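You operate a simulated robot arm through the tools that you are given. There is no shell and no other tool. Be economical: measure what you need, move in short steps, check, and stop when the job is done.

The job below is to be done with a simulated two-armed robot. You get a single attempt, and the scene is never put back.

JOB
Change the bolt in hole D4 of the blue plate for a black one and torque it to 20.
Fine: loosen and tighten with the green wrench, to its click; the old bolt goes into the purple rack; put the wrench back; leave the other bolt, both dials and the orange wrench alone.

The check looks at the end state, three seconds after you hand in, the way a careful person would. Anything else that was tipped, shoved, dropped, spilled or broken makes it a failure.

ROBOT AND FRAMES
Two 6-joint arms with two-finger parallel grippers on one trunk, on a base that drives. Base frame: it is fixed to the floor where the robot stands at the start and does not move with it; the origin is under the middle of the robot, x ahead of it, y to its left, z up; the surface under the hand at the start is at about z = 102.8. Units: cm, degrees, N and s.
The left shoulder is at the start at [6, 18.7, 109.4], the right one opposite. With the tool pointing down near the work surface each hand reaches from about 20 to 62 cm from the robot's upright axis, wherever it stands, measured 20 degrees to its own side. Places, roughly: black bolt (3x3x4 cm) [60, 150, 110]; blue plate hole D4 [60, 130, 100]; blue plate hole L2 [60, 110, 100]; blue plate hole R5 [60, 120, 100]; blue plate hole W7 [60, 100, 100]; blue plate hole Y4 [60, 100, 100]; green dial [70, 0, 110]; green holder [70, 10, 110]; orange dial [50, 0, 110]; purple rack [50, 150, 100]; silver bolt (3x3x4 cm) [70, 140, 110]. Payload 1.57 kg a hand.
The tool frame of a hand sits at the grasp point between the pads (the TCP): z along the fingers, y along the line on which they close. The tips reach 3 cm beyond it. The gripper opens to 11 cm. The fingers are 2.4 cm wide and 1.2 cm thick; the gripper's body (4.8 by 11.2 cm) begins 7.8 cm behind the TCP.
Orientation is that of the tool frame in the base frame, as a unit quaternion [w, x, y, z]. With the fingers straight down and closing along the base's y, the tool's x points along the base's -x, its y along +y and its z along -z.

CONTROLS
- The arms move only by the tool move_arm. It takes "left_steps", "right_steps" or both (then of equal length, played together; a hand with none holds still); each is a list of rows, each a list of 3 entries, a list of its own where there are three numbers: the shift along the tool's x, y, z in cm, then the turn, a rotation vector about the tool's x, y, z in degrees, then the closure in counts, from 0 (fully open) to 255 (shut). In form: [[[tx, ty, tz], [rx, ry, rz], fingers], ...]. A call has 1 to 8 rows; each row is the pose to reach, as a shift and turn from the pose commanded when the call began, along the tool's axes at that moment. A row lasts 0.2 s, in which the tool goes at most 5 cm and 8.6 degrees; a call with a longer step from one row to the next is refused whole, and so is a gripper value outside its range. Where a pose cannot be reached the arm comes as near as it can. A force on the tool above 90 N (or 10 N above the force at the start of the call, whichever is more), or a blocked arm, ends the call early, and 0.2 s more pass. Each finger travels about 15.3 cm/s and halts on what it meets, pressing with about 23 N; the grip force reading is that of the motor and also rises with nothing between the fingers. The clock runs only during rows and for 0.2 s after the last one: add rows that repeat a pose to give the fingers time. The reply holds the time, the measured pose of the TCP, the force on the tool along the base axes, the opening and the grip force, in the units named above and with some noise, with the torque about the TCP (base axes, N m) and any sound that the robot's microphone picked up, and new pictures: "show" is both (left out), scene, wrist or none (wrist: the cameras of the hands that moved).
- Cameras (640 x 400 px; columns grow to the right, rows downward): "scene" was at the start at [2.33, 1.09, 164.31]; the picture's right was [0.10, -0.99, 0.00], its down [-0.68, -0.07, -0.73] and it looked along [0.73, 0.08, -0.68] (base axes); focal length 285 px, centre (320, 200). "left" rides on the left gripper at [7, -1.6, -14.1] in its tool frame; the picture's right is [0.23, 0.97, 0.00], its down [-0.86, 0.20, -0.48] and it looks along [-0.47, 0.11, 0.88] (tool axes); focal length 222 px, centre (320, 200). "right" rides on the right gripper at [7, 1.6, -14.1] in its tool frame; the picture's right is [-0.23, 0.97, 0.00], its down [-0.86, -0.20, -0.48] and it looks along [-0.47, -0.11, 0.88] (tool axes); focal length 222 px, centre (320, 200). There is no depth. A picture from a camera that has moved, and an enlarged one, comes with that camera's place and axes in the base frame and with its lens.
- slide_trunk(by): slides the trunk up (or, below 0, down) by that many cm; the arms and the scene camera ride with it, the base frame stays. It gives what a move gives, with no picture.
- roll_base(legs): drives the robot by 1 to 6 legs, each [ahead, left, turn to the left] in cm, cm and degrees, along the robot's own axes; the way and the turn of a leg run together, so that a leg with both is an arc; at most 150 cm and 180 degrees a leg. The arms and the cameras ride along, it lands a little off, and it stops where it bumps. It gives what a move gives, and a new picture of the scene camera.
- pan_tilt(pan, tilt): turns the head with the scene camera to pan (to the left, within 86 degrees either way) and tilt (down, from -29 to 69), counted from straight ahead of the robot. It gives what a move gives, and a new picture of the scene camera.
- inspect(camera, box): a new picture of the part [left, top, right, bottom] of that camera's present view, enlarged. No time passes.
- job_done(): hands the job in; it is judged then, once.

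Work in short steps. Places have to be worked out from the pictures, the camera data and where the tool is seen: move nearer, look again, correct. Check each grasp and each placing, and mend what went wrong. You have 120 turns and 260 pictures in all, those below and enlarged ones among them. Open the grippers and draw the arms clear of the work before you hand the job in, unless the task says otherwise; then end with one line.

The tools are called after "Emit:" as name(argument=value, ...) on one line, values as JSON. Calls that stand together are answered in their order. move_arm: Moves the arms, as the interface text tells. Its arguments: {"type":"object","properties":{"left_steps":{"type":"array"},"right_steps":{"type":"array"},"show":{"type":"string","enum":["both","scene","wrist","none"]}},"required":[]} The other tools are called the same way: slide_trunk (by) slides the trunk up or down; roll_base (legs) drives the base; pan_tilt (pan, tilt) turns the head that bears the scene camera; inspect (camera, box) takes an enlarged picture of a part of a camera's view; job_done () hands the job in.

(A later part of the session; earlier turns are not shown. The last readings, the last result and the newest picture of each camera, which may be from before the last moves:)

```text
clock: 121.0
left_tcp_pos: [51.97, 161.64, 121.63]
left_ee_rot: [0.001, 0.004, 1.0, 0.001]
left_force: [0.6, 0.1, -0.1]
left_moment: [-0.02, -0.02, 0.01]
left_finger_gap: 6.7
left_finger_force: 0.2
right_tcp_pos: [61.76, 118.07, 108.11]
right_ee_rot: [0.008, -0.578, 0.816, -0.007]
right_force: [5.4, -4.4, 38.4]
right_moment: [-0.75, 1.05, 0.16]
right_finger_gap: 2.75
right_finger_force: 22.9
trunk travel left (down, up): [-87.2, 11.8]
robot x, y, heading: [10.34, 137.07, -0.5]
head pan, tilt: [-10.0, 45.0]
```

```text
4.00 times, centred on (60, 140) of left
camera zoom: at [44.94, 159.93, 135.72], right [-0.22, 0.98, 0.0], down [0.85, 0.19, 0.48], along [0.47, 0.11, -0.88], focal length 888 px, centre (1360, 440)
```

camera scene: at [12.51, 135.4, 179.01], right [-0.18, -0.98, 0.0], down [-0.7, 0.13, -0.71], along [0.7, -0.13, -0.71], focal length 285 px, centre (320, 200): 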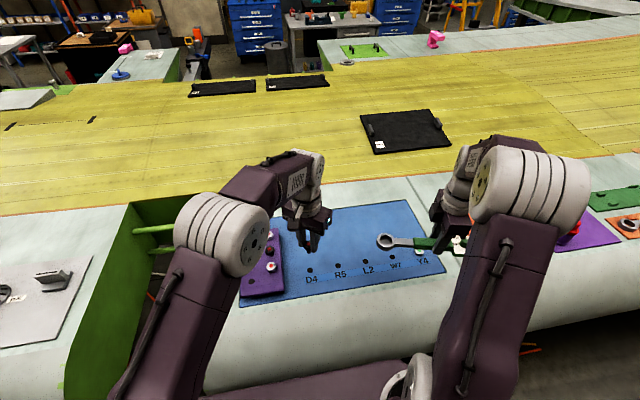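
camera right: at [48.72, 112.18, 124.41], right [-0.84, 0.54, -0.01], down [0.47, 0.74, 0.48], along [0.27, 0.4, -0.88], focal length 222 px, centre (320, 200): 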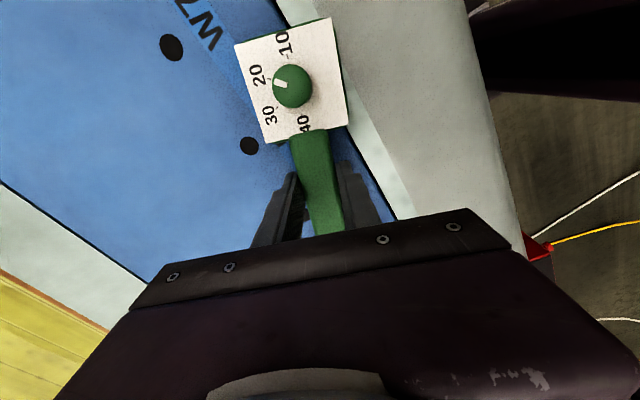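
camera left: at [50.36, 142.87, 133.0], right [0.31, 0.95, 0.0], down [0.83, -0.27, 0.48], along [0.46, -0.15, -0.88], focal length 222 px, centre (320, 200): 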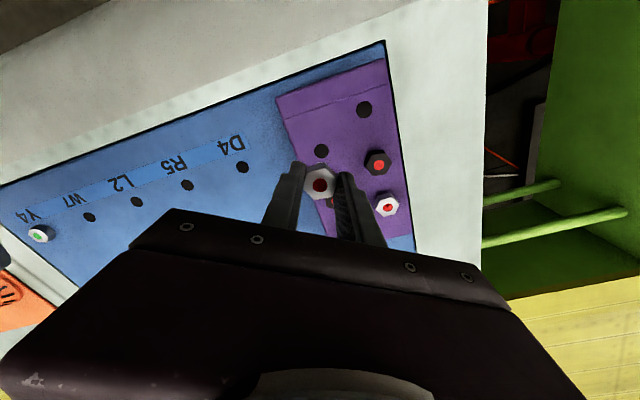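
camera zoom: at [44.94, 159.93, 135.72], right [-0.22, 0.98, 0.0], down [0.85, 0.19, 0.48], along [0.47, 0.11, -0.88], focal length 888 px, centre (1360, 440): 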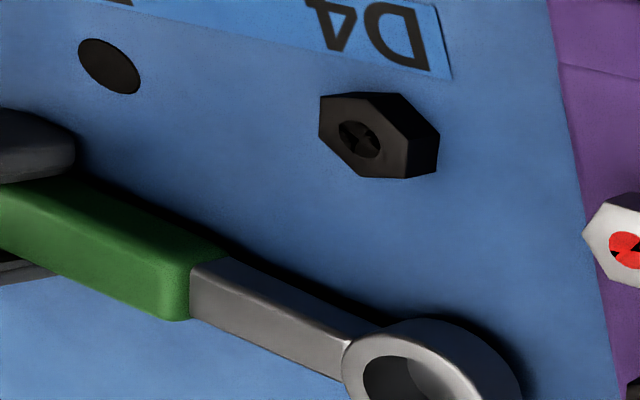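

The ring end is still slightly up. The wrench is lying just on the clear plate, so I open the fingers briefly to let it settle flat and then regrip.

Emit:
move_arm(right_steps=[[[0, 0, -0.15], [0, 0, 0], 230], [[0, 0, -0.15], [0, 0, 0], 190], [[0, 0, -0.15], [0, 0, 0], 160], [[0, 0, -0.15], [0, 0, 0], 150], [[0, 0, -0.15], [0, 0, 0], 150]], show="none")

Emit:
inspect(camera="scene", box=[280, 215, 380, 290])

Emit:
move_arm(right_steps=[[[0, 0, 0], [0, 0, 0], 200], [[0, 0, 0], [0, 0, 0], 255], [[0, 0, 0], [0, 0, 0], 255], [[0, 0, 0], [0, 0, 0], 255]], show="wrist")

Emit:
inspect(camera="scene", box=[280, 215, 380, 290])

```text
clock: 122.2
left_tcp_pos: [52.27, 161.58, 121.57]
left_ee_rot: [0.001, 0.003, 1.0, 0.0]
left_force: [0.7, -0.2, 0.2]
left_moment: [-0.04, 0.0, 0.0]
left_finger_gap: 6.7
left_finger_force: 0.1
right_tcp_pos: [61.87, 118.05, 107.98]
right_ee_rot: [0.008, -0.578, 0.816, -0.007]
right_force: [13.8, -5.8, 38.0]
right_moment: [-0.2, 0.48, 0.16]
right_finger_gap: 3.08
right_finger_force: 0.1
trunk travel left (down, up): [-87.2, 11.8]
robot x, y, heading: [10.73, 137.04, -0.2]
head pan, tilt: [-10.0, 45.0]
```

```text
5.33 times, centred on (330, 252) of scene
camera zoom: at [12.24, 135.49, 179.02], right [-0.18, -0.98, 0.0], down [-0.69, 0.13, -0.71], along [0.7, -0.13, -0.71], focal length 1522 px, centre (267, -80)
```

zoom: 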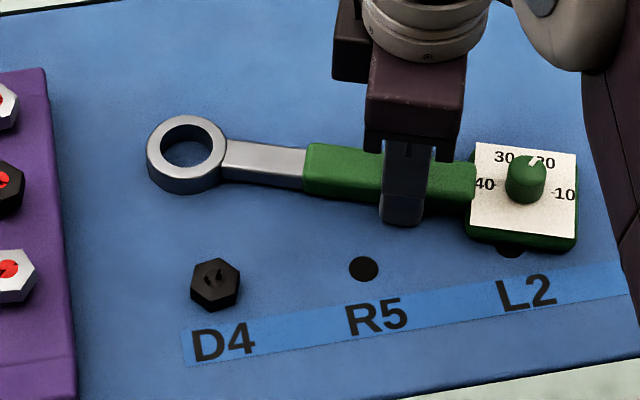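

```text
clock: 123.2
left_tcp_pos: [52.15, 161.58, 121.47]
left_ee_rot: [0.0, 0.004, 1.0, 0.0]
left_force: [-0.2, -0.6, -0.1]
left_moment: [0.0, -0.02, 0.01]
left_finger_gap: 6.7
left_finger_force: 0.2
right_tcp_pos: [61.64, 117.98, 108.0]
right_ee_rot: [0.007, -0.578, 0.816, -0.006]
right_force: [10.6, -4.4, 38.0]
right_moment: [-0.02, 0.73, 0.06]
right_finger_gap: 2.78
right_finger_force: 23.1
trunk travel left (down, up): [-87.2, 11.8]
robot x, y, heading: [10.47, 136.56, -0.3]
head pan, tilt: [-10.0, 45.0]
camera right: at [57.54, 112.24, 122.16], right [-0.84, 0.54, -0.02], down [0.46, 0.74, 0.49], along [0.27, 0.4, -0.87], focal length 222 px, centre (320, 200)
```

right: 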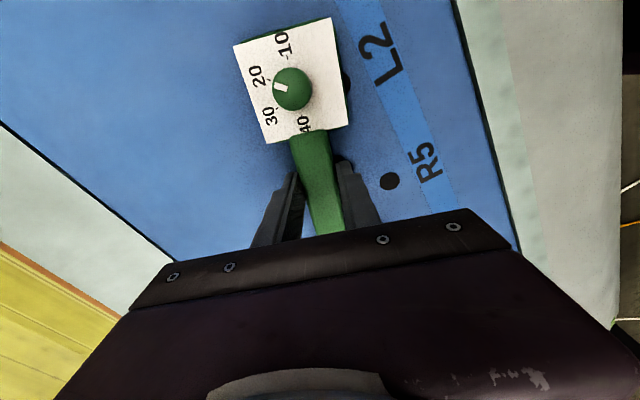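

```text
5.33 times, centred on (330, 252) of scene
camera zoom: at [12.12, 135.56, 179.03], right [-0.18, -0.98, 0.0], down [-0.69, 0.13, -0.71], along [0.7, -0.13, -0.71], focal length 1522 px, centre (267, -80)
```

zoom: 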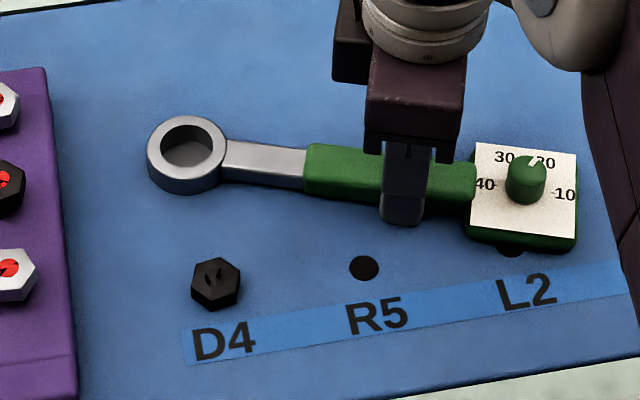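

The wrench now lies level and is regripped. I lift and return it above D4.

Emit:
move_arm(right_steps=[[[0, 0, -1], [0, 0, 0], 255], [[0, 0, -3], [0, 0, 0], 255], [[1.5, 4.2, -3], [0, 0, 0], 255], [[3, 8.5, -3], [0, 0, 0], 255], [[3, 8.5, -3], [0, 0, 0], 255]], show="none")

Emit:
inspect(camera="scene", box=[280, 230, 360, 290])

Emit:
inspect(camera="left", box=[0, 60, 120, 150])

```text
clock: 124.4
left_tcp_pos: [52.37, 161.55, 121.58]
left_ee_rot: [-0.001, 0.004, 1.0, 0.001]
left_force: [-0.4, 0.1, -0.3]
left_moment: [-0.02, 0.04, -0.03]
left_finger_gap: 6.7
left_finger_force: 0.1
right_tcp_pos: [52.52, 117.9, 110.6]
right_ee_rot: [0.004, -0.578, 0.816, -0.004]
right_force: [0.5, 0.8, -4.4]
right_moment: [0.01, -0.03, 0.0]
right_finger_gap: 2.78
right_finger_force: 23.2
trunk travel left (down, up): [-87.2, 11.8]
robot x, y, heading: [10.51, 136.41, -0.4]
head pan, tilt: [-10.0, 45.0]
```

```text
6.67 times, centred on (320, 260) of scene
camera zoom: at [12.58, 135.44, 179.01], right [-0.18, -0.98, 0.0], down [-0.7, 0.13, -0.71], along [0.69, -0.13, -0.71], focal length 1902 px, centre (320, -200)
```

zoom: 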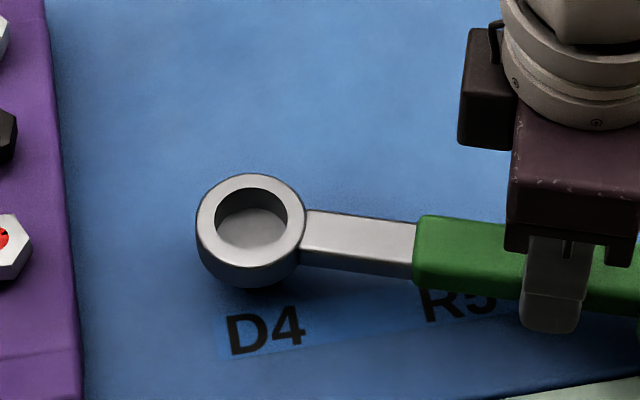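

```text
4.44 times, centred on (60, 105) of left
camera zoom: at [45.39, 159.81, 135.56], right [-0.22, 0.98, 0.0], down [0.86, 0.19, 0.48], along [0.47, 0.11, -0.88], focal length 987 px, centre (1476, 622)
```

zoom: 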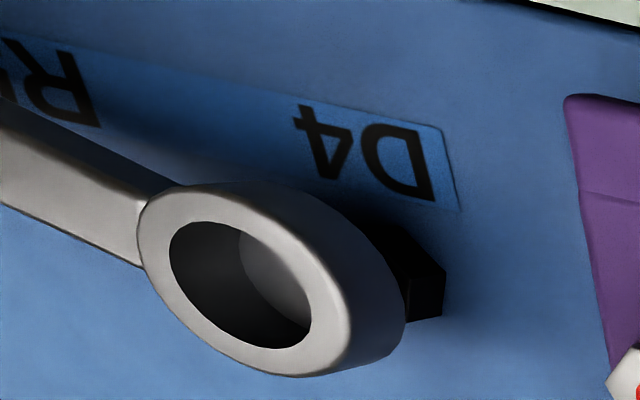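

The ring is level at [56.85, 130.0]. I shift +0.25 in x and +0.1 in y, then lower onto the head.

Emit:
move_arm(right_steps=[[[-0.18, -0.2, 0], [0, 0, 0], 255], [[-0.18, -0.2, 0.6], [0, 0, 0], 255], [[-0.18, -0.2, 1.1], [0, 0, 0], 255], [[-0.18, -0.2, 1.6], [0, 0, 0], 255], [[-0.18, -0.2, 2.0], [0, 0, 0], 255], [[-0.18, -0.2, 2.3], [0, 0, 0], 255], [[-0.18, -0.2, 2.3], [0, 0, 0], 255]], show="none")

Emit:
inspect(camera="scene", box=[285, 245, 335, 285])

```text
clock: 126.0
left_tcp_pos: [52.15, 161.62, 121.52]
left_ee_rot: [0.0, 0.003, 1.0, 0.0]
left_force: [-0.1, -1.1, 0.1]
left_moment: [0.01, -0.02, -0.02]
left_finger_gap: 6.71
left_finger_force: 0.1
right_tcp_pos: [52.95, 117.92, 108.58]
right_ee_rot: [0.006, -0.579, 0.815, -0.004]
right_force: [1.6, -2.3, 17.1]
right_moment: [0.01, 0.24, 0.08]
right_finger_gap: 2.8
right_finger_force: 23.4
trunk travel left (down, up): [-87.2, 11.8]
robot x, y, heading: [10.25, 136.48, -0.5]
head pan, tilt: [-10.0, 45.0]
```

```text
10.00 times, centred on (310, 265) of scene
camera zoom: at [12.26, 135.47, 179.04], right [-0.18, -0.98, 0.0], down [-0.69, 0.13, -0.71], along [0.7, -0.13, -0.71], focal length 2853 px, centre (420, -450)
```

zoom: 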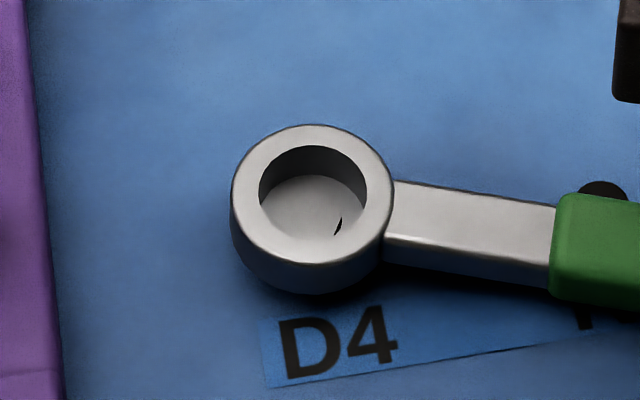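

Contact again at 108.6. The hex must also match in angle, and the wrench came off at about −116° while it is now at −109.5°. I lift 1 cm, rotate 5° clockwise about the bolt and lower again.

Emit:
move_arm(right_steps=[[[0, 0, -1], [0, 0, 0], 255], [[-0.05, 1.1, -1], [0, 0, 5], 255], [[-0.05, 1.1, -0.5], [0, 0, 5], 255], [[-0.05, 1.1, -0.1], [0, 0, 5], 255], [[-0.05, 1.1, 0.2], [0, 0, 5], 255], [[-0.05, 1.1, 0.4], [0, 0, 5], 255], [[-0.05, 1.1, 0.4], [0, 0, 5], 255]], show="none")

Emit:
inspect(camera="scene", box=[285, 245, 335, 285])

```text
clock: 127.6
left_tcp_pos: [52.22, 161.57, 121.61]
left_ee_rot: [0.001, 0.004, 1.0, 0.0]
left_force: [-0.7, 0.5, -0.5]
left_moment: [0.02, 0.01, 0.02]
left_finger_gap: 6.68
left_finger_force: 0.2
right_tcp_pos: [52.01, 118.45, 108.11]
right_ee_rot: [0.006, -0.541, 0.841, -0.004]
right_force: [1.8, -2.0, 15.7]
right_moment: [-0.07, 0.1, -0.02]
right_finger_gap: 2.77
right_finger_force: 22.9
trunk travel left (down, up): [-87.2, 11.8]
robot x, y, heading: [10.32, 136.65, -0.6]
head pan, tilt: [-10.0, 45.0]
```

```text
10.00 times, centred on (310, 265) of scene
camera zoom: at [12.26, 135.51, 179.02], right [-0.18, -0.98, 0.0], down [-0.69, 0.13, -0.71], along [0.7, -0.13, -0.71], focal length 2853 px, centre (420, -450)
```

zoom: 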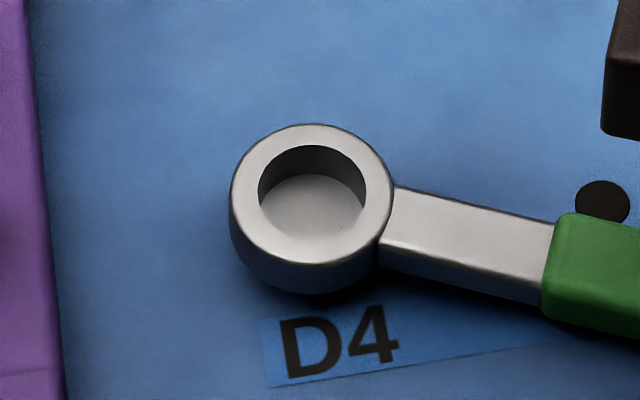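

The ring bore (~3.1 cm) barely clears the 3 cm hex, so centring has to be precise. I'll lift the wrench aside and put the left camera vertically above D4 for a parallax-free look at bolt and ring.

Emit:
move_arm(right_steps=[[[0, 0, -2], [0, 0, 0], 255], [[0, 0, -4], [0, 0, 0], 255], [[3, 0, -4], [0, 0, 0], 255], [[6, 0, -4], [0, 0, 0], 255], [[8, 0, -4], [0, 0, 0], 255], [[8, 0, -4], [0, 0, 0], 255], [[8, 0, -4], [0, 0, 0], 255], [[8, 0, -4], [0, 0, 0], 255]], left_steps=[[[-1.5, -3.7, 0], [0, 0, 0], 139], [[-3, -7.4, 0], [0, 0, 0], 139], [[-4.5, -11.2, 0], [0, 0, 0], 139], [[-6, -15, 0], [0, 0, 0], 139], [[-7.5, -18.8, 0], [0, 0, 0], 139], [[-9, -22.5, 0], [0, 0, 0], 139], [[-10.5, -26.3, 0], [0, 0, 0], 139], [[-11.9, -30, 0], [0, 0, 0], 139]], show="scene")

Emit:
inspect(camera="left", box=[260, 40, 380, 120])

```text
clock: 129.4
left_tcp_pos: [63.9, 131.52, 121.33]
left_ee_rot: [-0.002, 0.002, 1.0, 0.002]
left_force: [-0.1, -0.1, 0.7]
left_moment: [-0.02, 0.06, -0.01]
left_finger_gap: 4.99
left_finger_force: 0.2
left hand out of reach, approached as far as the arm can: row 8
right_tcp_pos: [48.69, 111.06, 111.88]
right_ee_rot: [0.005, -0.542, 0.84, -0.002]
right_force: [0.7, 0.4, -4.0]
right_moment: [0.01, -0.04, 0.02]
right_finger_gap: 2.78
right_finger_force: 23.3
trunk travel left (down, up): [-87.2, 11.8]
robot x, y, heading: [10.39, 136.54, -0.4]
head pan, tilt: [-10.0, 45.0]
camera scene: at [12.68, 135.17, 179.01], right [-0.18, -0.98, 0.0], down [-0.7, 0.13, -0.71], along [0.69, -0.13, -0.71], focal length 285 px, centre (320, 200)
```

scene: 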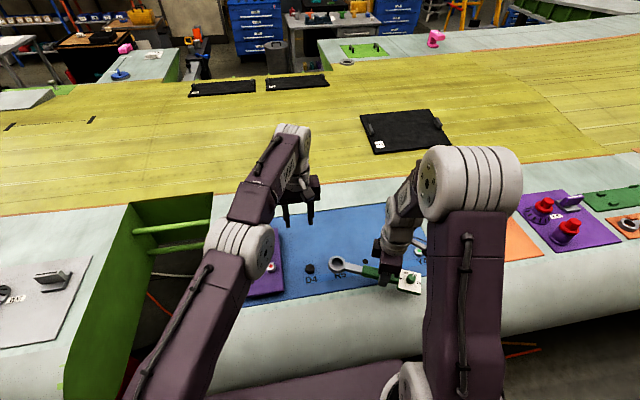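

```text
5.00 times, centred on (320, 80) of left
camera zoom: at [56.86, 129.74, 135.38], right [-0.22, 0.98, 0.0], down [0.86, 0.19, 0.48], along [0.46, 0.11, -0.88], focal length 1111 px, centre (320, 800)
```

zoom: 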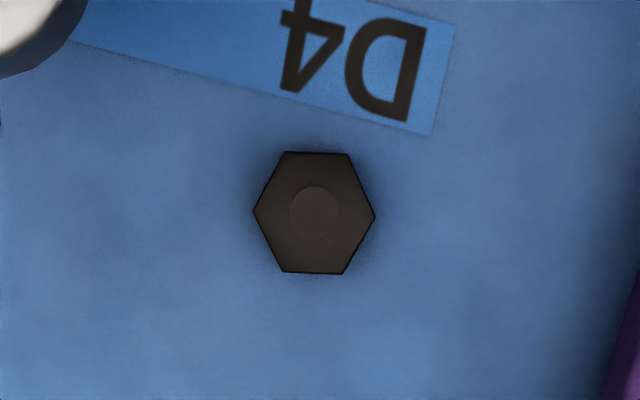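

I have a clear vertical view, with the bolt centre at pixel (314, 212) of this zoom. I bring the ring back over it, still raised, and measure the ring in the same view.

Emit:
move_arm(right_steps=[[[-3, 0, 0], [0, 0, 0], 255], [[-6, 0, 0], [0, 0, 0], 255], [[-8, 0, 0], [0, 0, 0], 255], [[-8, 0, 0], [0, 0, 0], 255]], show="none")

Emit:
inspect(camera="left", box=[260, 40, 380, 120])

Emit:
inspect(camera="scene", box=[280, 230, 360, 290])

```text
clock: 130.4
left_tcp_pos: [63.73, 131.71, 121.44]
left_ee_rot: [0.0, 0.003, 1.0, 0.0]
left_force: [0.0, -0.1, -0.4]
left_moment: [0.03, -0.02, 0.0]
left_finger_gap: 4.98
left_finger_force: 0.1
right_tcp_pos: [51.89, 118.5, 111.93]
right_ee_rot: [0.005, -0.542, 0.841, -0.003]
right_force: [0.1, 1.0, -3.9]
right_moment: [-0.03, 0.0, -0.03]
right_finger_gap: 2.76
right_finger_force: 22.9
trunk travel left (down, up): [-87.2, 11.8]
robot x, y, heading: [10.32, 136.59, -0.5]
head pan, tilt: [-10.0, 45.0]
```

```text
5.00 times, centred on (320, 80) of left
camera zoom: at [56.71, 129.93, 135.5], right [-0.22, 0.98, 0.0], down [0.86, 0.19, 0.48], along [0.47, 0.11, -0.88], focal length 1111 px, centre (320, 800)
```

zoom: 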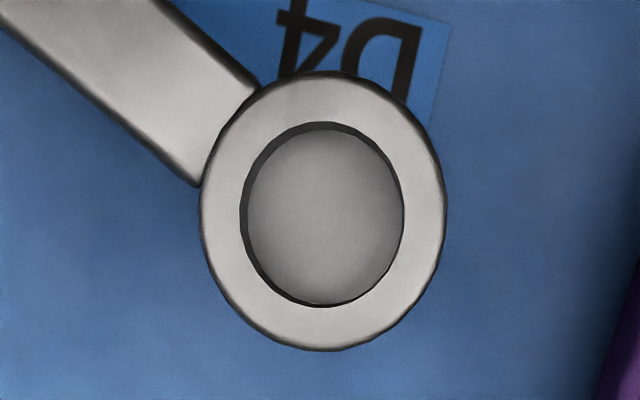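

```text
6.67 times, centred on (320, 260) of scene
camera zoom: at [12.44, 135.42, 179.01], right [-0.18, -0.98, 0.0], down [-0.7, 0.13, -0.71], along [0.7, -0.13, -0.71], focal length 1902 px, centre (320, -200)
```

zoom: 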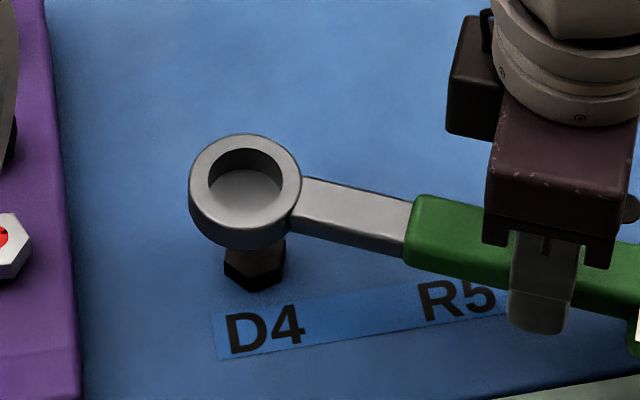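

Comparing both views, the ring sits ~0.3 cm too far in +y and is tilted up ~4°. I correct by (+0.1, −0.28), pitch the tool 4° to level the ring, and lower gently.

Emit:
move_arm(right_steps=[[[0.21, -0.2, 0], [0, 4, 0], 255], [[0.21, -0.2, 1.2], [0, 4, 0], 255], [[0.21, -0.2, 2.2], [0, 4, 0], 255], [[0.21, -0.2, 2.8], [0, 4, 0], 255], [[0.21, -0.2, 3.1], [0, 4, 0], 255], [[0.21, -0.2, 3.4], [0, 4, 0], 255]], show="none")

Emit:
inspect(camera="left", box=[260, 40, 380, 120])

Emit:
inspect(camera="scene", box=[285, 245, 335, 285])

```text
clock: 131.8
left_tcp_pos: [63.88, 131.6, 121.39]
left_ee_rot: [0.0, 0.004, 1.0, 0.0]
left_force: [0.5, 0.5, 0.6]
left_moment: [0.0, 0.0, 0.04]
left_finger_gap: 5.01
left_finger_force: 0.1
right_tcp_pos: [52.14, 118.18, 108.58]
right_ee_rot: [-0.024, -0.541, 0.84, -0.022]
right_force: [0.5, -0.7, -4.6]
right_moment: [0.03, 0.01, 0.0]
right_finger_gap: 2.77
right_finger_force: 23.6
trunk travel left (down, up): [-87.2, 11.8]
robot x, y, heading: [10.5, 136.83, -0.6]
head pan, tilt: [-10.0, 45.0]
```

```text
5.00 times, centred on (320, 80) of left
camera zoom: at [56.77, 129.92, 135.48], right [-0.22, 0.98, 0.0], down [0.86, 0.19, 0.48], along [0.47, 0.11, -0.88], focal length 1111 px, centre (320, 800)
```

zoom: 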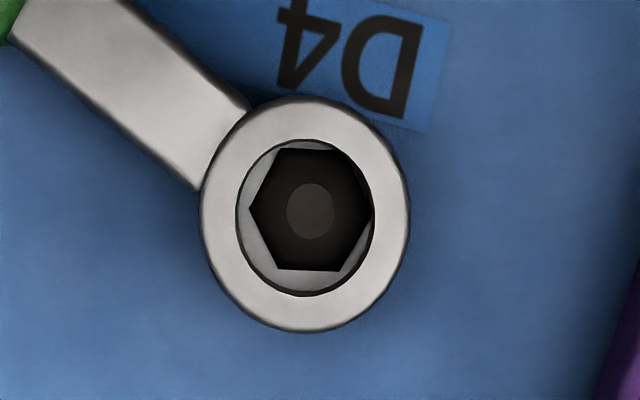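

```text
10.00 times, centred on (310, 265) of scene
camera zoom: at [12.51, 135.4, 179.01], right [-0.18, -0.98, 0.0], down [-0.7, 0.13, -0.71], along [0.7, -0.13, -0.71], focal length 2853 px, centre (420, -450)
```

zoom: 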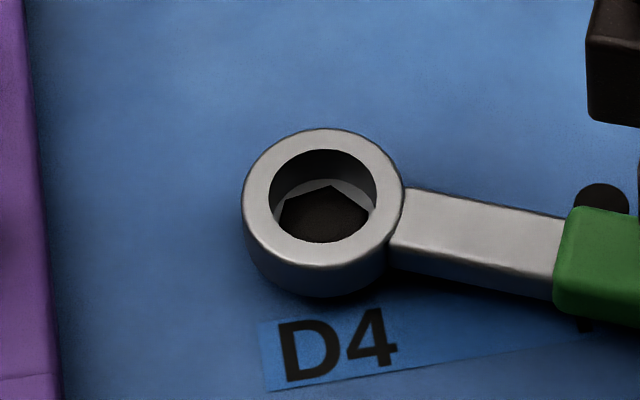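

The head is inside the ring with no contact force. I lower 0.3 more and turn counter-clockwise 10° in small steps, then look at the dot.

Emit:
move_arm(right_steps=[[[0, 0, 0.3], [0, 0, 0], 255], [[-0.02, -0.67, 0.3], [0.2, 0, -3], 255], [[-0.07, -1.34, 0.3], [0.4, 0, -6], 255], [[-0.19, -2.22, 0.3], [0.7, 0, -10], 255], [[-0.19, -2.22, 0.3], [0.7, 0, -10], 255]], show="none")

Emit:
inspect(camera="left", box=[260, 40, 380, 120])

```text
clock: 133.0
left_tcp_pos: [63.9, 131.45, 121.29]
left_ee_rot: [0.0, 0.004, 1.0, 0.0]
left_force: [-0.8, 0.0, -0.6]
left_moment: [0.03, -0.03, 0.03]
left_finger_gap: 5.02
left_finger_force: 0.1
right_tcp_pos: [54.23, 117.35, 108.3]
right_ee_rot: [-0.022, -0.613, 0.789, -0.025]
right_force: [0.3, 0.4, -4.8]
right_moment: [0.01, 0.01, -0.34]
right_finger_gap: 2.82
right_finger_force: 22.8
trunk travel left (down, up): [-87.2, 11.8]
robot x, y, heading: [10.28, 136.85, -0.3]
head pan, tilt: [-10.0, 45.0]
```

```text
5.00 times, centred on (320, 80) of left
camera zoom: at [56.75, 129.94, 135.49], right [-0.22, 0.98, 0.0], down [0.86, 0.19, 0.48], along [0.47, 0.11, -0.88], focal length 1111 px, centre (320, 800)
```

zoom: 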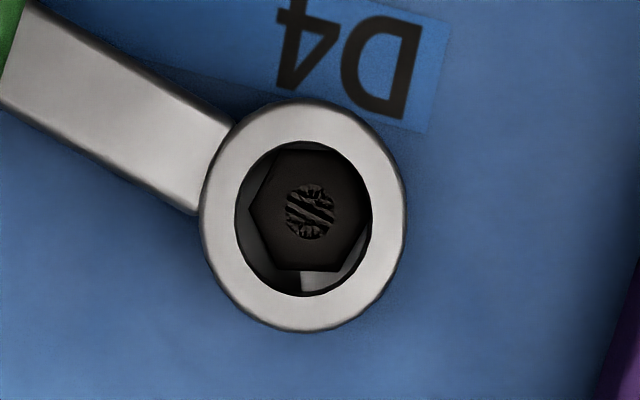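

The hex hasn't turned yet (moment −0.34). I keep going counter-clockwise another 10° in small steps.

Emit:
move_arm(right_steps=[[[-0.02, -0.67, 0], [0.2, 0, -3], 255], [[-0.07, -1.34, 0], [0.4, 0, -6], 255], [[-0.07, -1.34, 0], [0.4, 0, -6], 255]], show="none")

Emit:
inspect(camera="left", box=[260, 40, 380, 120])

Emit:
move_arm(right_steps=[[[-0.02, -0.67, 0], [0.2, 0, -3], 255], [[-0.07, -1.34, 0], [0.4, 0, -6], 255], [[-0.07, -1.34, 0], [0.4, 0, -6], 255]], show="none")

Emit:
inspect(camera="left", box=[260, 40, 380, 120])

```text
clock: 133.8
left_tcp_pos: [63.88, 131.72, 121.38]
left_ee_rot: [0.0, 0.003, 1.0, 0.0]
left_force: [-0.8, 0.0, 0.8]
left_moment: [0.03, -0.04, 0.0]
left_finger_gap: 5.0
left_finger_force: 0.0
right_tcp_pos: [55.51, 117.17, 108.33]
right_ee_rot: [-0.021, -0.653, 0.756, -0.028]
right_force: [-0.2, 1.2, -4.2]
right_moment: [0.03, 0.05, -0.02]
right_finger_gap: 2.78
right_finger_force: 22.7
trunk travel left (down, up): [-87.2, 11.8]
robot x, y, heading: [10.28, 137.02, -0.5]
head pan, tilt: [-10.0, 45.0]
```

```text
5.00 times, centred on (320, 80) of left
camera zoom: at [56.75, 129.95, 135.49], right [-0.22, 0.98, 0.0], down [0.86, 0.19, 0.48], along [0.47, 0.11, -0.88], focal length 1111 px, centre (320, 800)
```

zoom: 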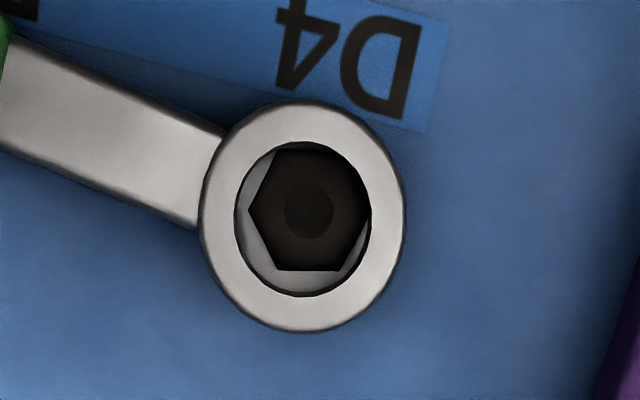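

```text
clock: 134.6
left_tcp_pos: [63.87, 131.63, 121.27]
left_ee_rot: [0.001, 0.004, 1.0, 0.0]
left_force: [0.1, 0.0, -0.3]
left_moment: [0.0, 0.01, 0.0]
left_finger_gap: 5.0
left_finger_force: 0.1
right_tcp_pos: [56.9, 117.03, 108.34]
right_ee_rot: [-0.022, -0.692, 0.721, -0.028]
right_force: [0.2, 1.1, -4.1]
right_moment: [-0.02, 0.02, -0.02]
right_finger_gap: 2.79
right_finger_force: 23.6
trunk travel left (down, up): [-87.2, 11.8]
robot x, y, heading: [10.34, 136.62, -0.5]
head pan, tilt: [-10.0, 45.0]
```

```text
5.00 times, centred on (320, 80) of left
camera zoom: at [56.75, 129.94, 135.49], right [-0.22, 0.98, 0.0], down [0.86, 0.19, 0.48], along [0.47, 0.11, -0.88], focal length 1111 px, centre (320, 800)
```

zoom: 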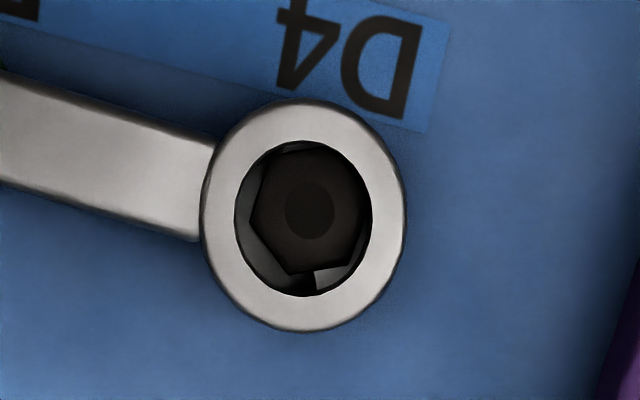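

The hex is now turning with the wrench while the dot stays dark. I keep loosening 36° to see whether it turns red.

Emit:
move_arm(right_steps=[[[-0.07, -1.34, 0], [0.4, 0, -6], 255], [[-0.28, -2.66, 0], [0.8, 0, -12], 255], [[-0.63, -3.96, 0], [1.2, 0, -18], 255], [[-1.11, -5.21, 0], [1.7, 0, -24], 255], [[-1.71, -6.4, 0], [2.1, 0, -30], 255], [[-2.44, -7.52, 0], [2.5, 0, -36], 255]], show="none")

Emit:
inspect(camera="left", box=[260, 40, 380, 120])

```text
clock: 136.0
left_tcp_pos: [63.82, 131.62, 121.39]
left_ee_rot: [0.0, 0.004, 1.0, 0.0]
left_force: [0.0, -0.2, -0.1]
left_moment: [-0.01, 0.0, -0.02]
left_finger_gap: 4.98
left_finger_force: 0.0
right_tcp_pos: [64.51, 119.2, 108.23]
right_ee_rot: [0.013, 0.882, -0.469, 0.036]
right_force: [1.0, -0.1, -4.3]
right_moment: [-0.01, 0.02, -0.03]
right_finger_gap: 2.8
right_finger_force: 22.8
trunk travel left (down, up): [-87.2, 11.8]
robot x, y, heading: [10.21, 136.55, -0.5]
head pan, tilt: [-10.0, 45.0]
```

```text
5.00 times, centred on (320, 80) of left
camera zoom: at [56.8, 129.96, 135.47], right [-0.22, 0.98, 0.0], down [0.86, 0.19, 0.48], along [0.47, 0.11, -0.88], focal length 1111 px, centre (320, 800)
```

zoom: 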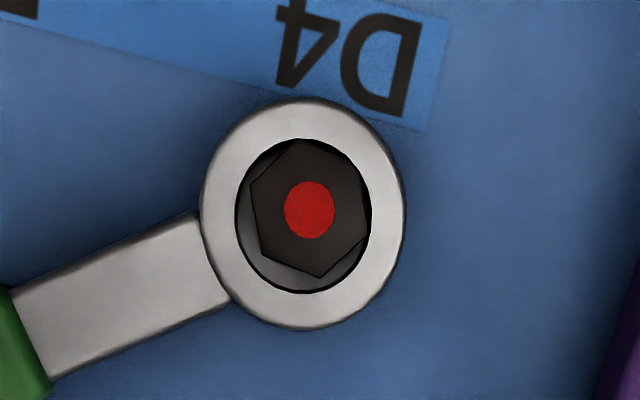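

Red again, so dark meant over-tightened. I tighten back: first 24° clockwise, then in small steps, watching for green or a click.

Emit:
move_arm(right_steps=[[[-0.07, 1.34, 0], [-0.4, 0, 6], 255], [[-0.28, 2.66, 0], [-0.8, 0, 12], 255], [[-0.63, 3.96, 0], [-1.2, 0, 18], 255], [[-1.11, 5.21, 0], [-1.7, 0, 24], 255]], show="none")

Emit:
inspect(camera="left", box=[260, 40, 380, 120])

Emit:
move_arm(right_steps=[[[-0.02, 0.67, 0], [-0.2, 0, 3], 255], [[-0.04, 0.89, 0], [-0.3, 0, 4], 255]], show="none")

Emit:
inspect(camera="left", box=[260, 40, 380, 120])

```text
clock: 137.0
left_tcp_pos: [63.89, 131.66, 121.44]
left_ee_rot: [0.0, 0.003, 1.0, 0.0]
left_force: [0.0, 0.3, -0.1]
left_moment: [0.02, 0.03, 0.0]
left_finger_gap: 5.0
left_finger_force: 0.0
right_tcp_pos: [59.48, 117.24, 108.1]
right_ee_rot: [0.018, 0.763, -0.646, 0.031]
right_force: [1.5, 1.1, -1.1]
right_moment: [0.04, 0.02, 0.12]
right_finger_gap: 2.8
right_finger_force: 22.6
trunk travel left (down, up): [-87.2, 11.8]
robot x, y, heading: [10.26, 136.5, -0.0]
head pan, tilt: [-10.0, 45.0]
```

```text
5.00 times, centred on (320, 80) of left
camera zoom: at [56.73, 129.96, 135.5], right [-0.22, 0.98, 0.0], down [0.86, 0.19, 0.48], along [0.47, 0.11, -0.88], focal length 1111 px, centre (320, 800)
```

zoom: 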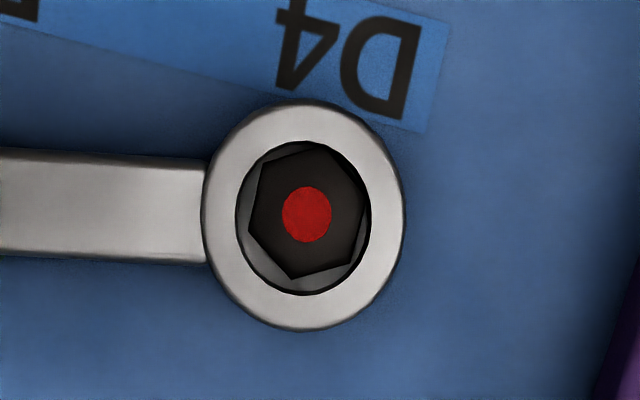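

```text
clock: 137.6
left_tcp_pos: [63.94, 131.71, 121.37]
left_ee_rot: [0.001, 0.003, 1.0, 0.0]
left_force: [0.5, 1.1, 0.4]
left_moment: [0.0, -0.04, 0.05]
left_finger_gap: 5.01
left_finger_force: 0.1
right_tcp_pos: [58.81, 117.14, 108.1]
right_ee_rot: [0.019, 0.74, -0.671, 0.032]
right_force: [5.3, 1.3, 5.0]
right_moment: [0.1, 0.04, 0.04]
right_finger_gap: 2.76
right_finger_force: 23.2
trunk travel left (down, up): [-87.2, 11.8]
robot x, y, heading: [10.58, 136.66, 0.1]
head pan, tilt: [-10.0, 45.0]
```

```text
5.00 times, centred on (320, 80) of left
camera zoom: at [56.82, 129.99, 135.47], right [-0.22, 0.98, 0.0], down [0.86, 0.19, 0.48], along [0.47, 0.11, -0.88], focal length 1111 px, centre (320, 800)
```

zoom: 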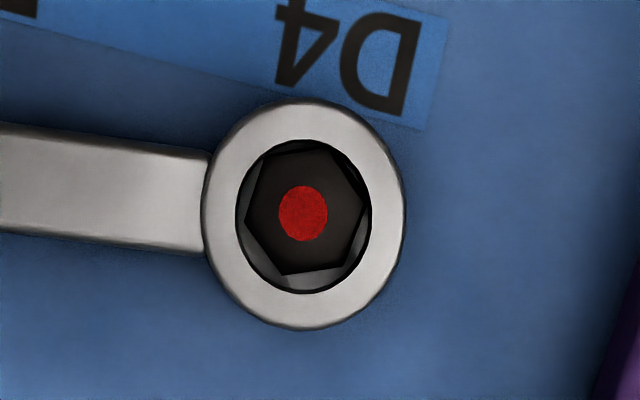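

Still red with a little load building. I continue in 2° calls.

Emit:
move_arm(right_steps=[[[-0.01, 0.22, -0.05], [-0.1, 0, 1], 255], [[-0.02, 0.45, -0.05], [-0.1, 0, 2], 255]], show="none")

Emit:
inspect(camera="left", box=[280, 60, 360, 115])

Emit:
move_arm(right_steps=[[[-0.01, 0.22, 0], [-0.1, 0, 1], 255], [[-0.02, 0.45, 0], [-0.1, 0, 2], 255]], show="none")

Emit:
inspect(camera="left", box=[280, 60, 360, 115])

```text
clock: 138.2
left_tcp_pos: [63.79, 131.59, 121.42]
left_ee_rot: [0.0, 0.004, 1.0, 0.0]
left_force: [0.0, -0.5, 0.0]
left_moment: [0.0, 0.01, -0.02]
left_finger_gap: 5.0
left_finger_force: 0.1
right_tcp_pos: [58.0, 116.92, 108.01]
right_ee_rot: [0.02, 0.729, -0.684, 0.028]
right_force: [-1.4, -0.3, -1.1]
right_moment: [0.03, 0.18, 0.01]
right_finger_gap: 2.78
right_finger_force: 22.9
trunk travel left (down, up): [-87.2, 11.8]
robot x, y, heading: [10.68, 136.41, -0.7]
head pan, tilt: [-10.0, 45.0]
```

```text
7.27 times, centred on (320, 88) of left
camera zoom: at [56.72, 129.93, 135.49], right [-0.22, 0.98, 0.0], down [0.86, 0.19, 0.48], along [0.47, 0.11, -0.88], focal length 1615 px, centre (320, 1018)
```

zoom: 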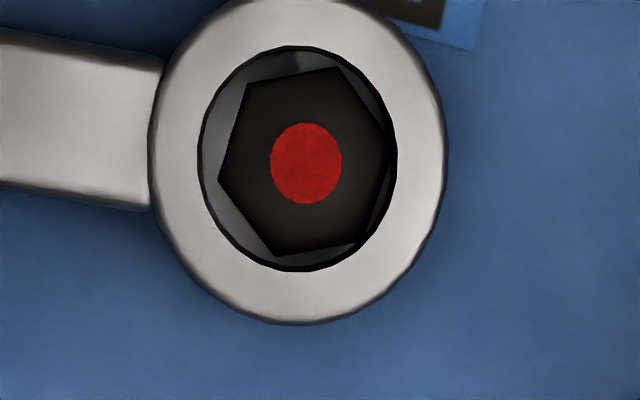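

```text
clock: 138.8
left_tcp_pos: [63.77, 131.66, 121.33]
left_ee_rot: [0.0, 0.004, 1.0, 0.0]
left_force: [0.7, -0.4, -1.2]
left_moment: [0.02, 0.01, 0.01]
left_finger_gap: 5.03
left_finger_force: 0.1
right_tcp_pos: [57.77, 117.09, 108.09]
right_ee_rot: [0.021, 0.716, -0.697, 0.029]
right_force: [1.7, -0.6, -2.1]
right_moment: [-0.02, -0.04, 0.06]
right_finger_gap: 2.75
right_finger_force: 23.5
trunk travel left (down, up): [-87.2, 11.8]
robot x, y, heading: [10.51, 136.83, -0.3]
head pan, tilt: [-10.0, 45.0]
```

```text
7.27 times, centred on (320, 88) of left
camera zoom: at [56.77, 129.92, 135.48], right [-0.22, 0.98, 0.0], down [0.86, 0.19, 0.48], along [0.47, 0.11, -0.88], focal length 1615 px, centre (320, 1018)
```

zoom: 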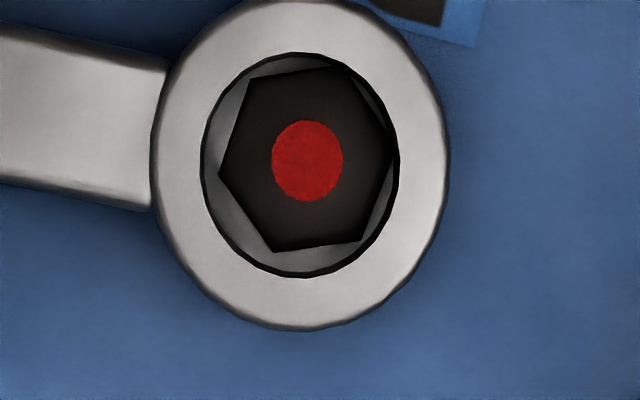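

Still red; the hex is about 8° short of its dark-state position. I step another 2° and check.

Emit:
move_arm(right_steps=[[[-0.01, 0.22, 0], [-0.1, 0, 1], 255], [[-0.02, 0.45, 0], [-0.1, 0, 2], 255]], show="none")

Emit:
inspect(camera="left", box=[280, 60, 360, 115])

```text
clock: 139.4
left_tcp_pos: [63.85, 131.54, 121.32]
left_ee_rot: [-0.001, 0.003, 1.0, 0.0]
left_force: [-0.5, 0.7, -0.2]
left_moment: [0.01, -0.01, 0.01]
left_finger_gap: 5.02
left_finger_force: 0.1
right_tcp_pos: [57.18, 117.06, 108.03]
right_ee_rot: [-0.021, -0.704, 0.709, -0.029]
right_force: [0.6, -0.5, -3.2]
right_moment: [0.0, 0.0, -0.01]
right_finger_gap: 2.77
right_finger_force: 23.2
trunk travel left (down, up): [-87.2, 11.8]
robot x, y, heading: [10.41, 136.85, -0.2]
head pan, tilt: [-10.0, 45.0]
```

```text
7.27 times, centred on (320, 88) of left
camera zoom: at [56.77, 129.93, 135.48], right [-0.22, 0.98, 0.0], down [0.86, 0.19, 0.48], along [0.47, 0.11, -0.88], focal length 1615 px, centre (320, 1018)
```

zoom: 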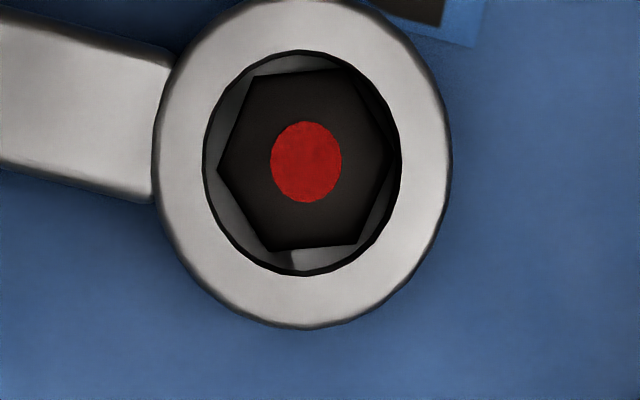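

Still red, and the hex is following. Another 2°.

Emit:
move_arm(right_steps=[[[-0.01, 0.22, 0], [-0.1, 0, 1], 255], [[-0.02, 0.45, 0], [-0.1, 0, 2], 255]], show="none")

Emit:
inspect(camera="left", box=[280, 60, 360, 115])

```text
clock: 140.0
left_tcp_pos: [63.9, 131.61, 121.34]
left_ee_rot: [0.0, 0.004, 1.0, 0.0]
left_force: [-0.3, 0.8, -0.4]
left_moment: [-0.03, 0.03, 0.04]
left_finger_gap: 5.0
left_finger_force: 0.0
right_tcp_pos: [56.96, 117.14, 108.05]
right_ee_rot: [-0.02, -0.692, 0.721, -0.03]
right_force: [3.9, -1.5, -0.1]
right_moment: [0.03, -0.05, 0.04]
right_finger_gap: 2.79
right_finger_force: 23.3
trunk travel left (down, up): [-87.2, 11.8]
robot x, y, heading: [10.03, 136.99, -0.3]
head pan, tilt: [-10.0, 45.0]
```

```text
7.27 times, centred on (320, 88) of left
camera zoom: at [56.81, 129.92, 135.47], right [-0.22, 0.98, 0.0], down [0.86, 0.19, 0.48], along [0.47, 0.11, -0.88], focal length 1615 px, centre (320, 1018)
```

zoom: 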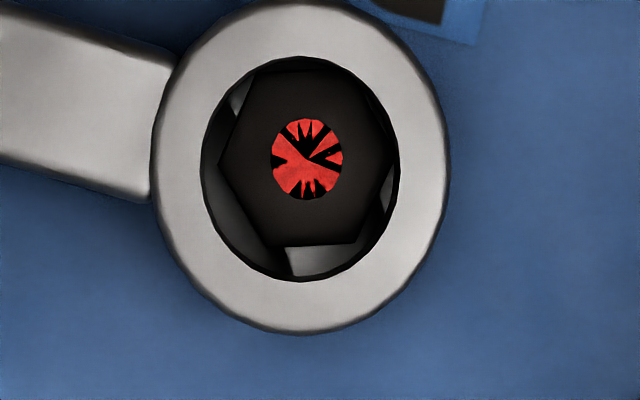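

Load is beginning to build (3.9 N). Another 2°.

Emit:
move_arm(right_steps=[[[-0.01, 0.22, 0], [-0.1, 0, 1], 255], [[-0.02, 0.45, 0], [-0.1, 0, 2], 255]], show="none")

Emit:
inspect(camera="left", box=[280, 60, 360, 115])

```text
clock: 140.6
left_tcp_pos: [64.0, 131.57, 121.38]
left_ee_rot: [0.0, 0.004, 1.0, 0.0]
left_force: [0.8, -1.1, 0.4]
left_moment: [0.0, 0.02, 0.01]
left_finger_gap: 5.0
left_finger_force: 0.0
right_tcp_pos: [56.58, 117.12, 107.96]
right_ee_rot: [-0.02, -0.679, 0.734, -0.029]
right_force: [6.4, -1.4, 7.8]
right_moment: [0.08, -0.01, 0.03]
right_finger_gap: 2.78
right_finger_force: 23.0
trunk travel left (down, up): [-87.2, 11.8]
robot x, y, heading: [10.09, 136.26, -0.3]
head pan, tilt: [-10.0, 45.0]
```

```text
7.27 times, centred on (320, 88) of left
camera zoom: at [56.83, 129.94, 135.47], right [-0.22, 0.98, 0.0], down [0.86, 0.19, 0.48], along [0.47, 0.11, -0.88], focal length 1615 px, centre (320, 1018)
```

zoom: 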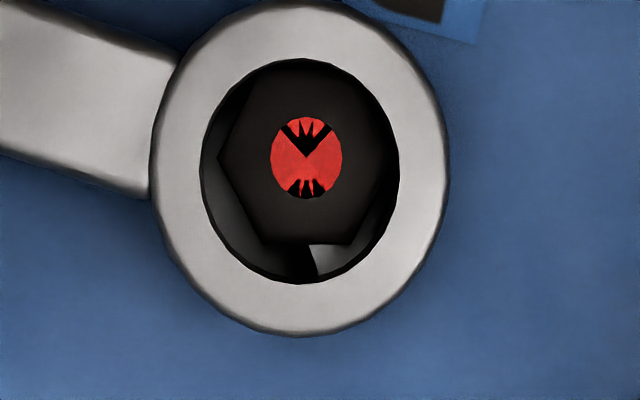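

Load is 6 N tangentially, plus some vertical contact. I raise 0.15 cm and turn another 2°.

Emit:
move_arm(right_steps=[[[-0.01, 0.22, -0.15], [-0.1, 0, 1], 255], [[-0.02, 0.45, -0.15], [-0.1, 0, 2], 255]], show="none")

Emit:
inspect(camera="left", box=[280, 60, 360, 115])

```text
clock: 141.2
left_tcp_pos: [63.78, 131.66, 121.29]
left_ee_rot: [0.0, 0.003, 1.0, 0.001]
left_force: [0.5, 0.4, -0.2]
left_moment: [0.01, 0.0, -0.03]
left_finger_gap: 5.01
left_finger_force: 0.0
right_tcp_pos: [55.83, 117.22, 108.2]
right_ee_rot: [-0.021, -0.667, 0.744, -0.027]
right_force: [-0.8, 0.1, -4.2]
right_moment: [0.04, 0.0, 0.16]
right_finger_gap: 2.79
right_finger_force: 22.9
trunk travel left (down, up): [-87.2, 11.8]
robot x, y, heading: [10.22, 136.62, -0.5]
head pan, tilt: [-10.0, 45.0]
```

```text
7.27 times, centred on (320, 88) of left
camera zoom: at [56.71, 129.95, 135.49], right [-0.22, 0.98, 0.0], down [0.86, 0.19, 0.48], along [0.47, 0.11, -0.88], focal length 1615 px, centre (320, 1018)
```

zoom: 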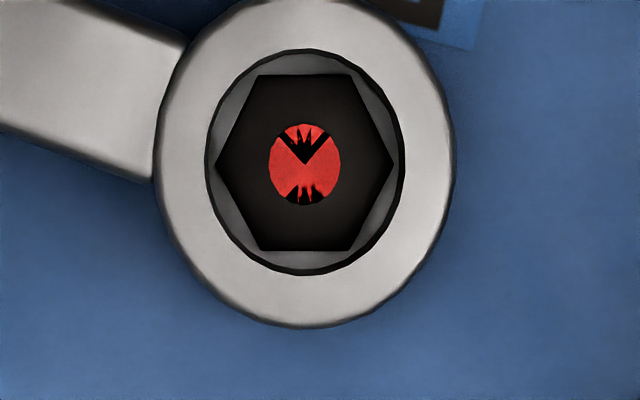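

The hex is now stationary and moment is building (0.16). I continue by 2°.

Emit:
move_arm(right_steps=[[[-0.01, 0.22, 0], [-0.1, 0, 1], 255], [[-0.02, 0.45, 0], [-0.1, 0, 2], 255]], show="none")

Emit:
inspect(camera="left", box=[280, 60, 360, 115])

```text
clock: 141.8
left_tcp_pos: [63.75, 131.66, 121.4]
left_ee_rot: [0.001, 0.004, 1.0, 0.0]
left_force: [-0.4, 0.2, -0.1]
left_moment: [-0.02, 0.02, 0.0]
left_finger_gap: 5.01
left_finger_force: 0.0
right_tcp_pos: [55.36, 117.29, 108.16]
right_ee_rot: [-0.02, -0.653, 0.756, -0.028]
right_force: [1.1, 0.4, -4.5]
right_moment: [0.01, -0.01, 0.22]
right_finger_gap: 2.77
right_finger_force: 23.0
trunk travel left (down, up): [-87.2, 11.8]
robot x, y, heading: [10.28, 136.69, -0.3]
head pan, tilt: [-10.0, 45.0]
```

```text
7.27 times, centred on (320, 88) of left
camera zoom: at [56.72, 129.95, 135.5], right [-0.22, 0.98, 0.0], down [0.86, 0.19, 0.48], along [0.47, 0.11, -0.88], focal length 1615 px, centre (320, 1018)
```

zoom: 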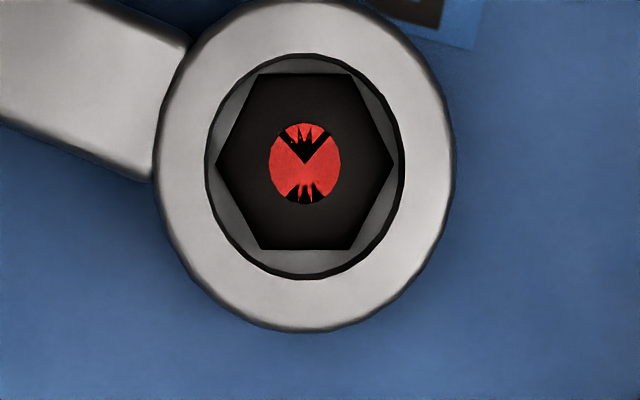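

Moment 0.22, still red, no click. Another 2°.

Emit:
move_arm(right_steps=[[[-0.01, 0.22, 0], [-0.1, 0, 1], 255], [[-0.02, 0.45, 0], [-0.1, 0, 2], 255]], show="none")

Emit:
inspect(camera="left", box=[280, 60, 360, 115])

```text
clock: 142.4
left_tcp_pos: [63.77, 131.6, 121.43]
left_ee_rot: [0.0, 0.003, 1.0, 0.0]
left_force: [0.4, 0.5, -0.3]
left_moment: [0.0, 0.03, 0.0]
left_finger_gap: 5.03
left_finger_force: 0.0
right_tcp_pos: [55.0, 117.31, 108.28]
right_ee_rot: [-0.021, -0.64, 0.768, -0.027]
right_force: [-0.8, 1.5, -3.6]
right_moment: [0.02, 0.0, 0.26]
right_finger_gap: 2.75
right_finger_force: 23.1
trunk travel left (down, up): [-87.2, 11.8]
robot x, y, heading: [10.27, 136.71, -0.5]
head pan, tilt: [-10.0, 45.0]
```

```text
7.27 times, centred on (320, 88) of left
camera zoom: at [56.74, 129.94, 135.49], right [-0.22, 0.98, 0.0], down [0.86, 0.19, 0.48], along [0.47, 0.11, -0.88], focal length 1615 px, centre (320, 1018)
```

zoom: 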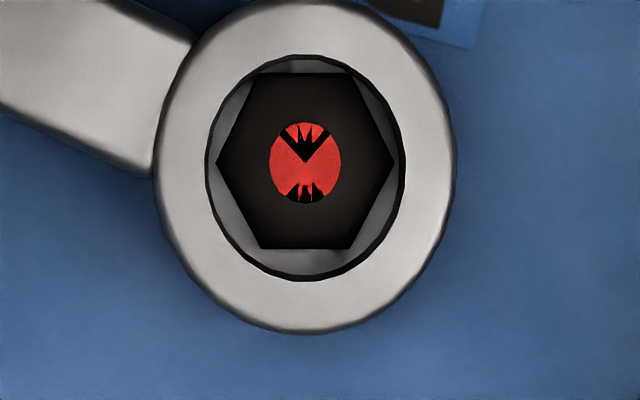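

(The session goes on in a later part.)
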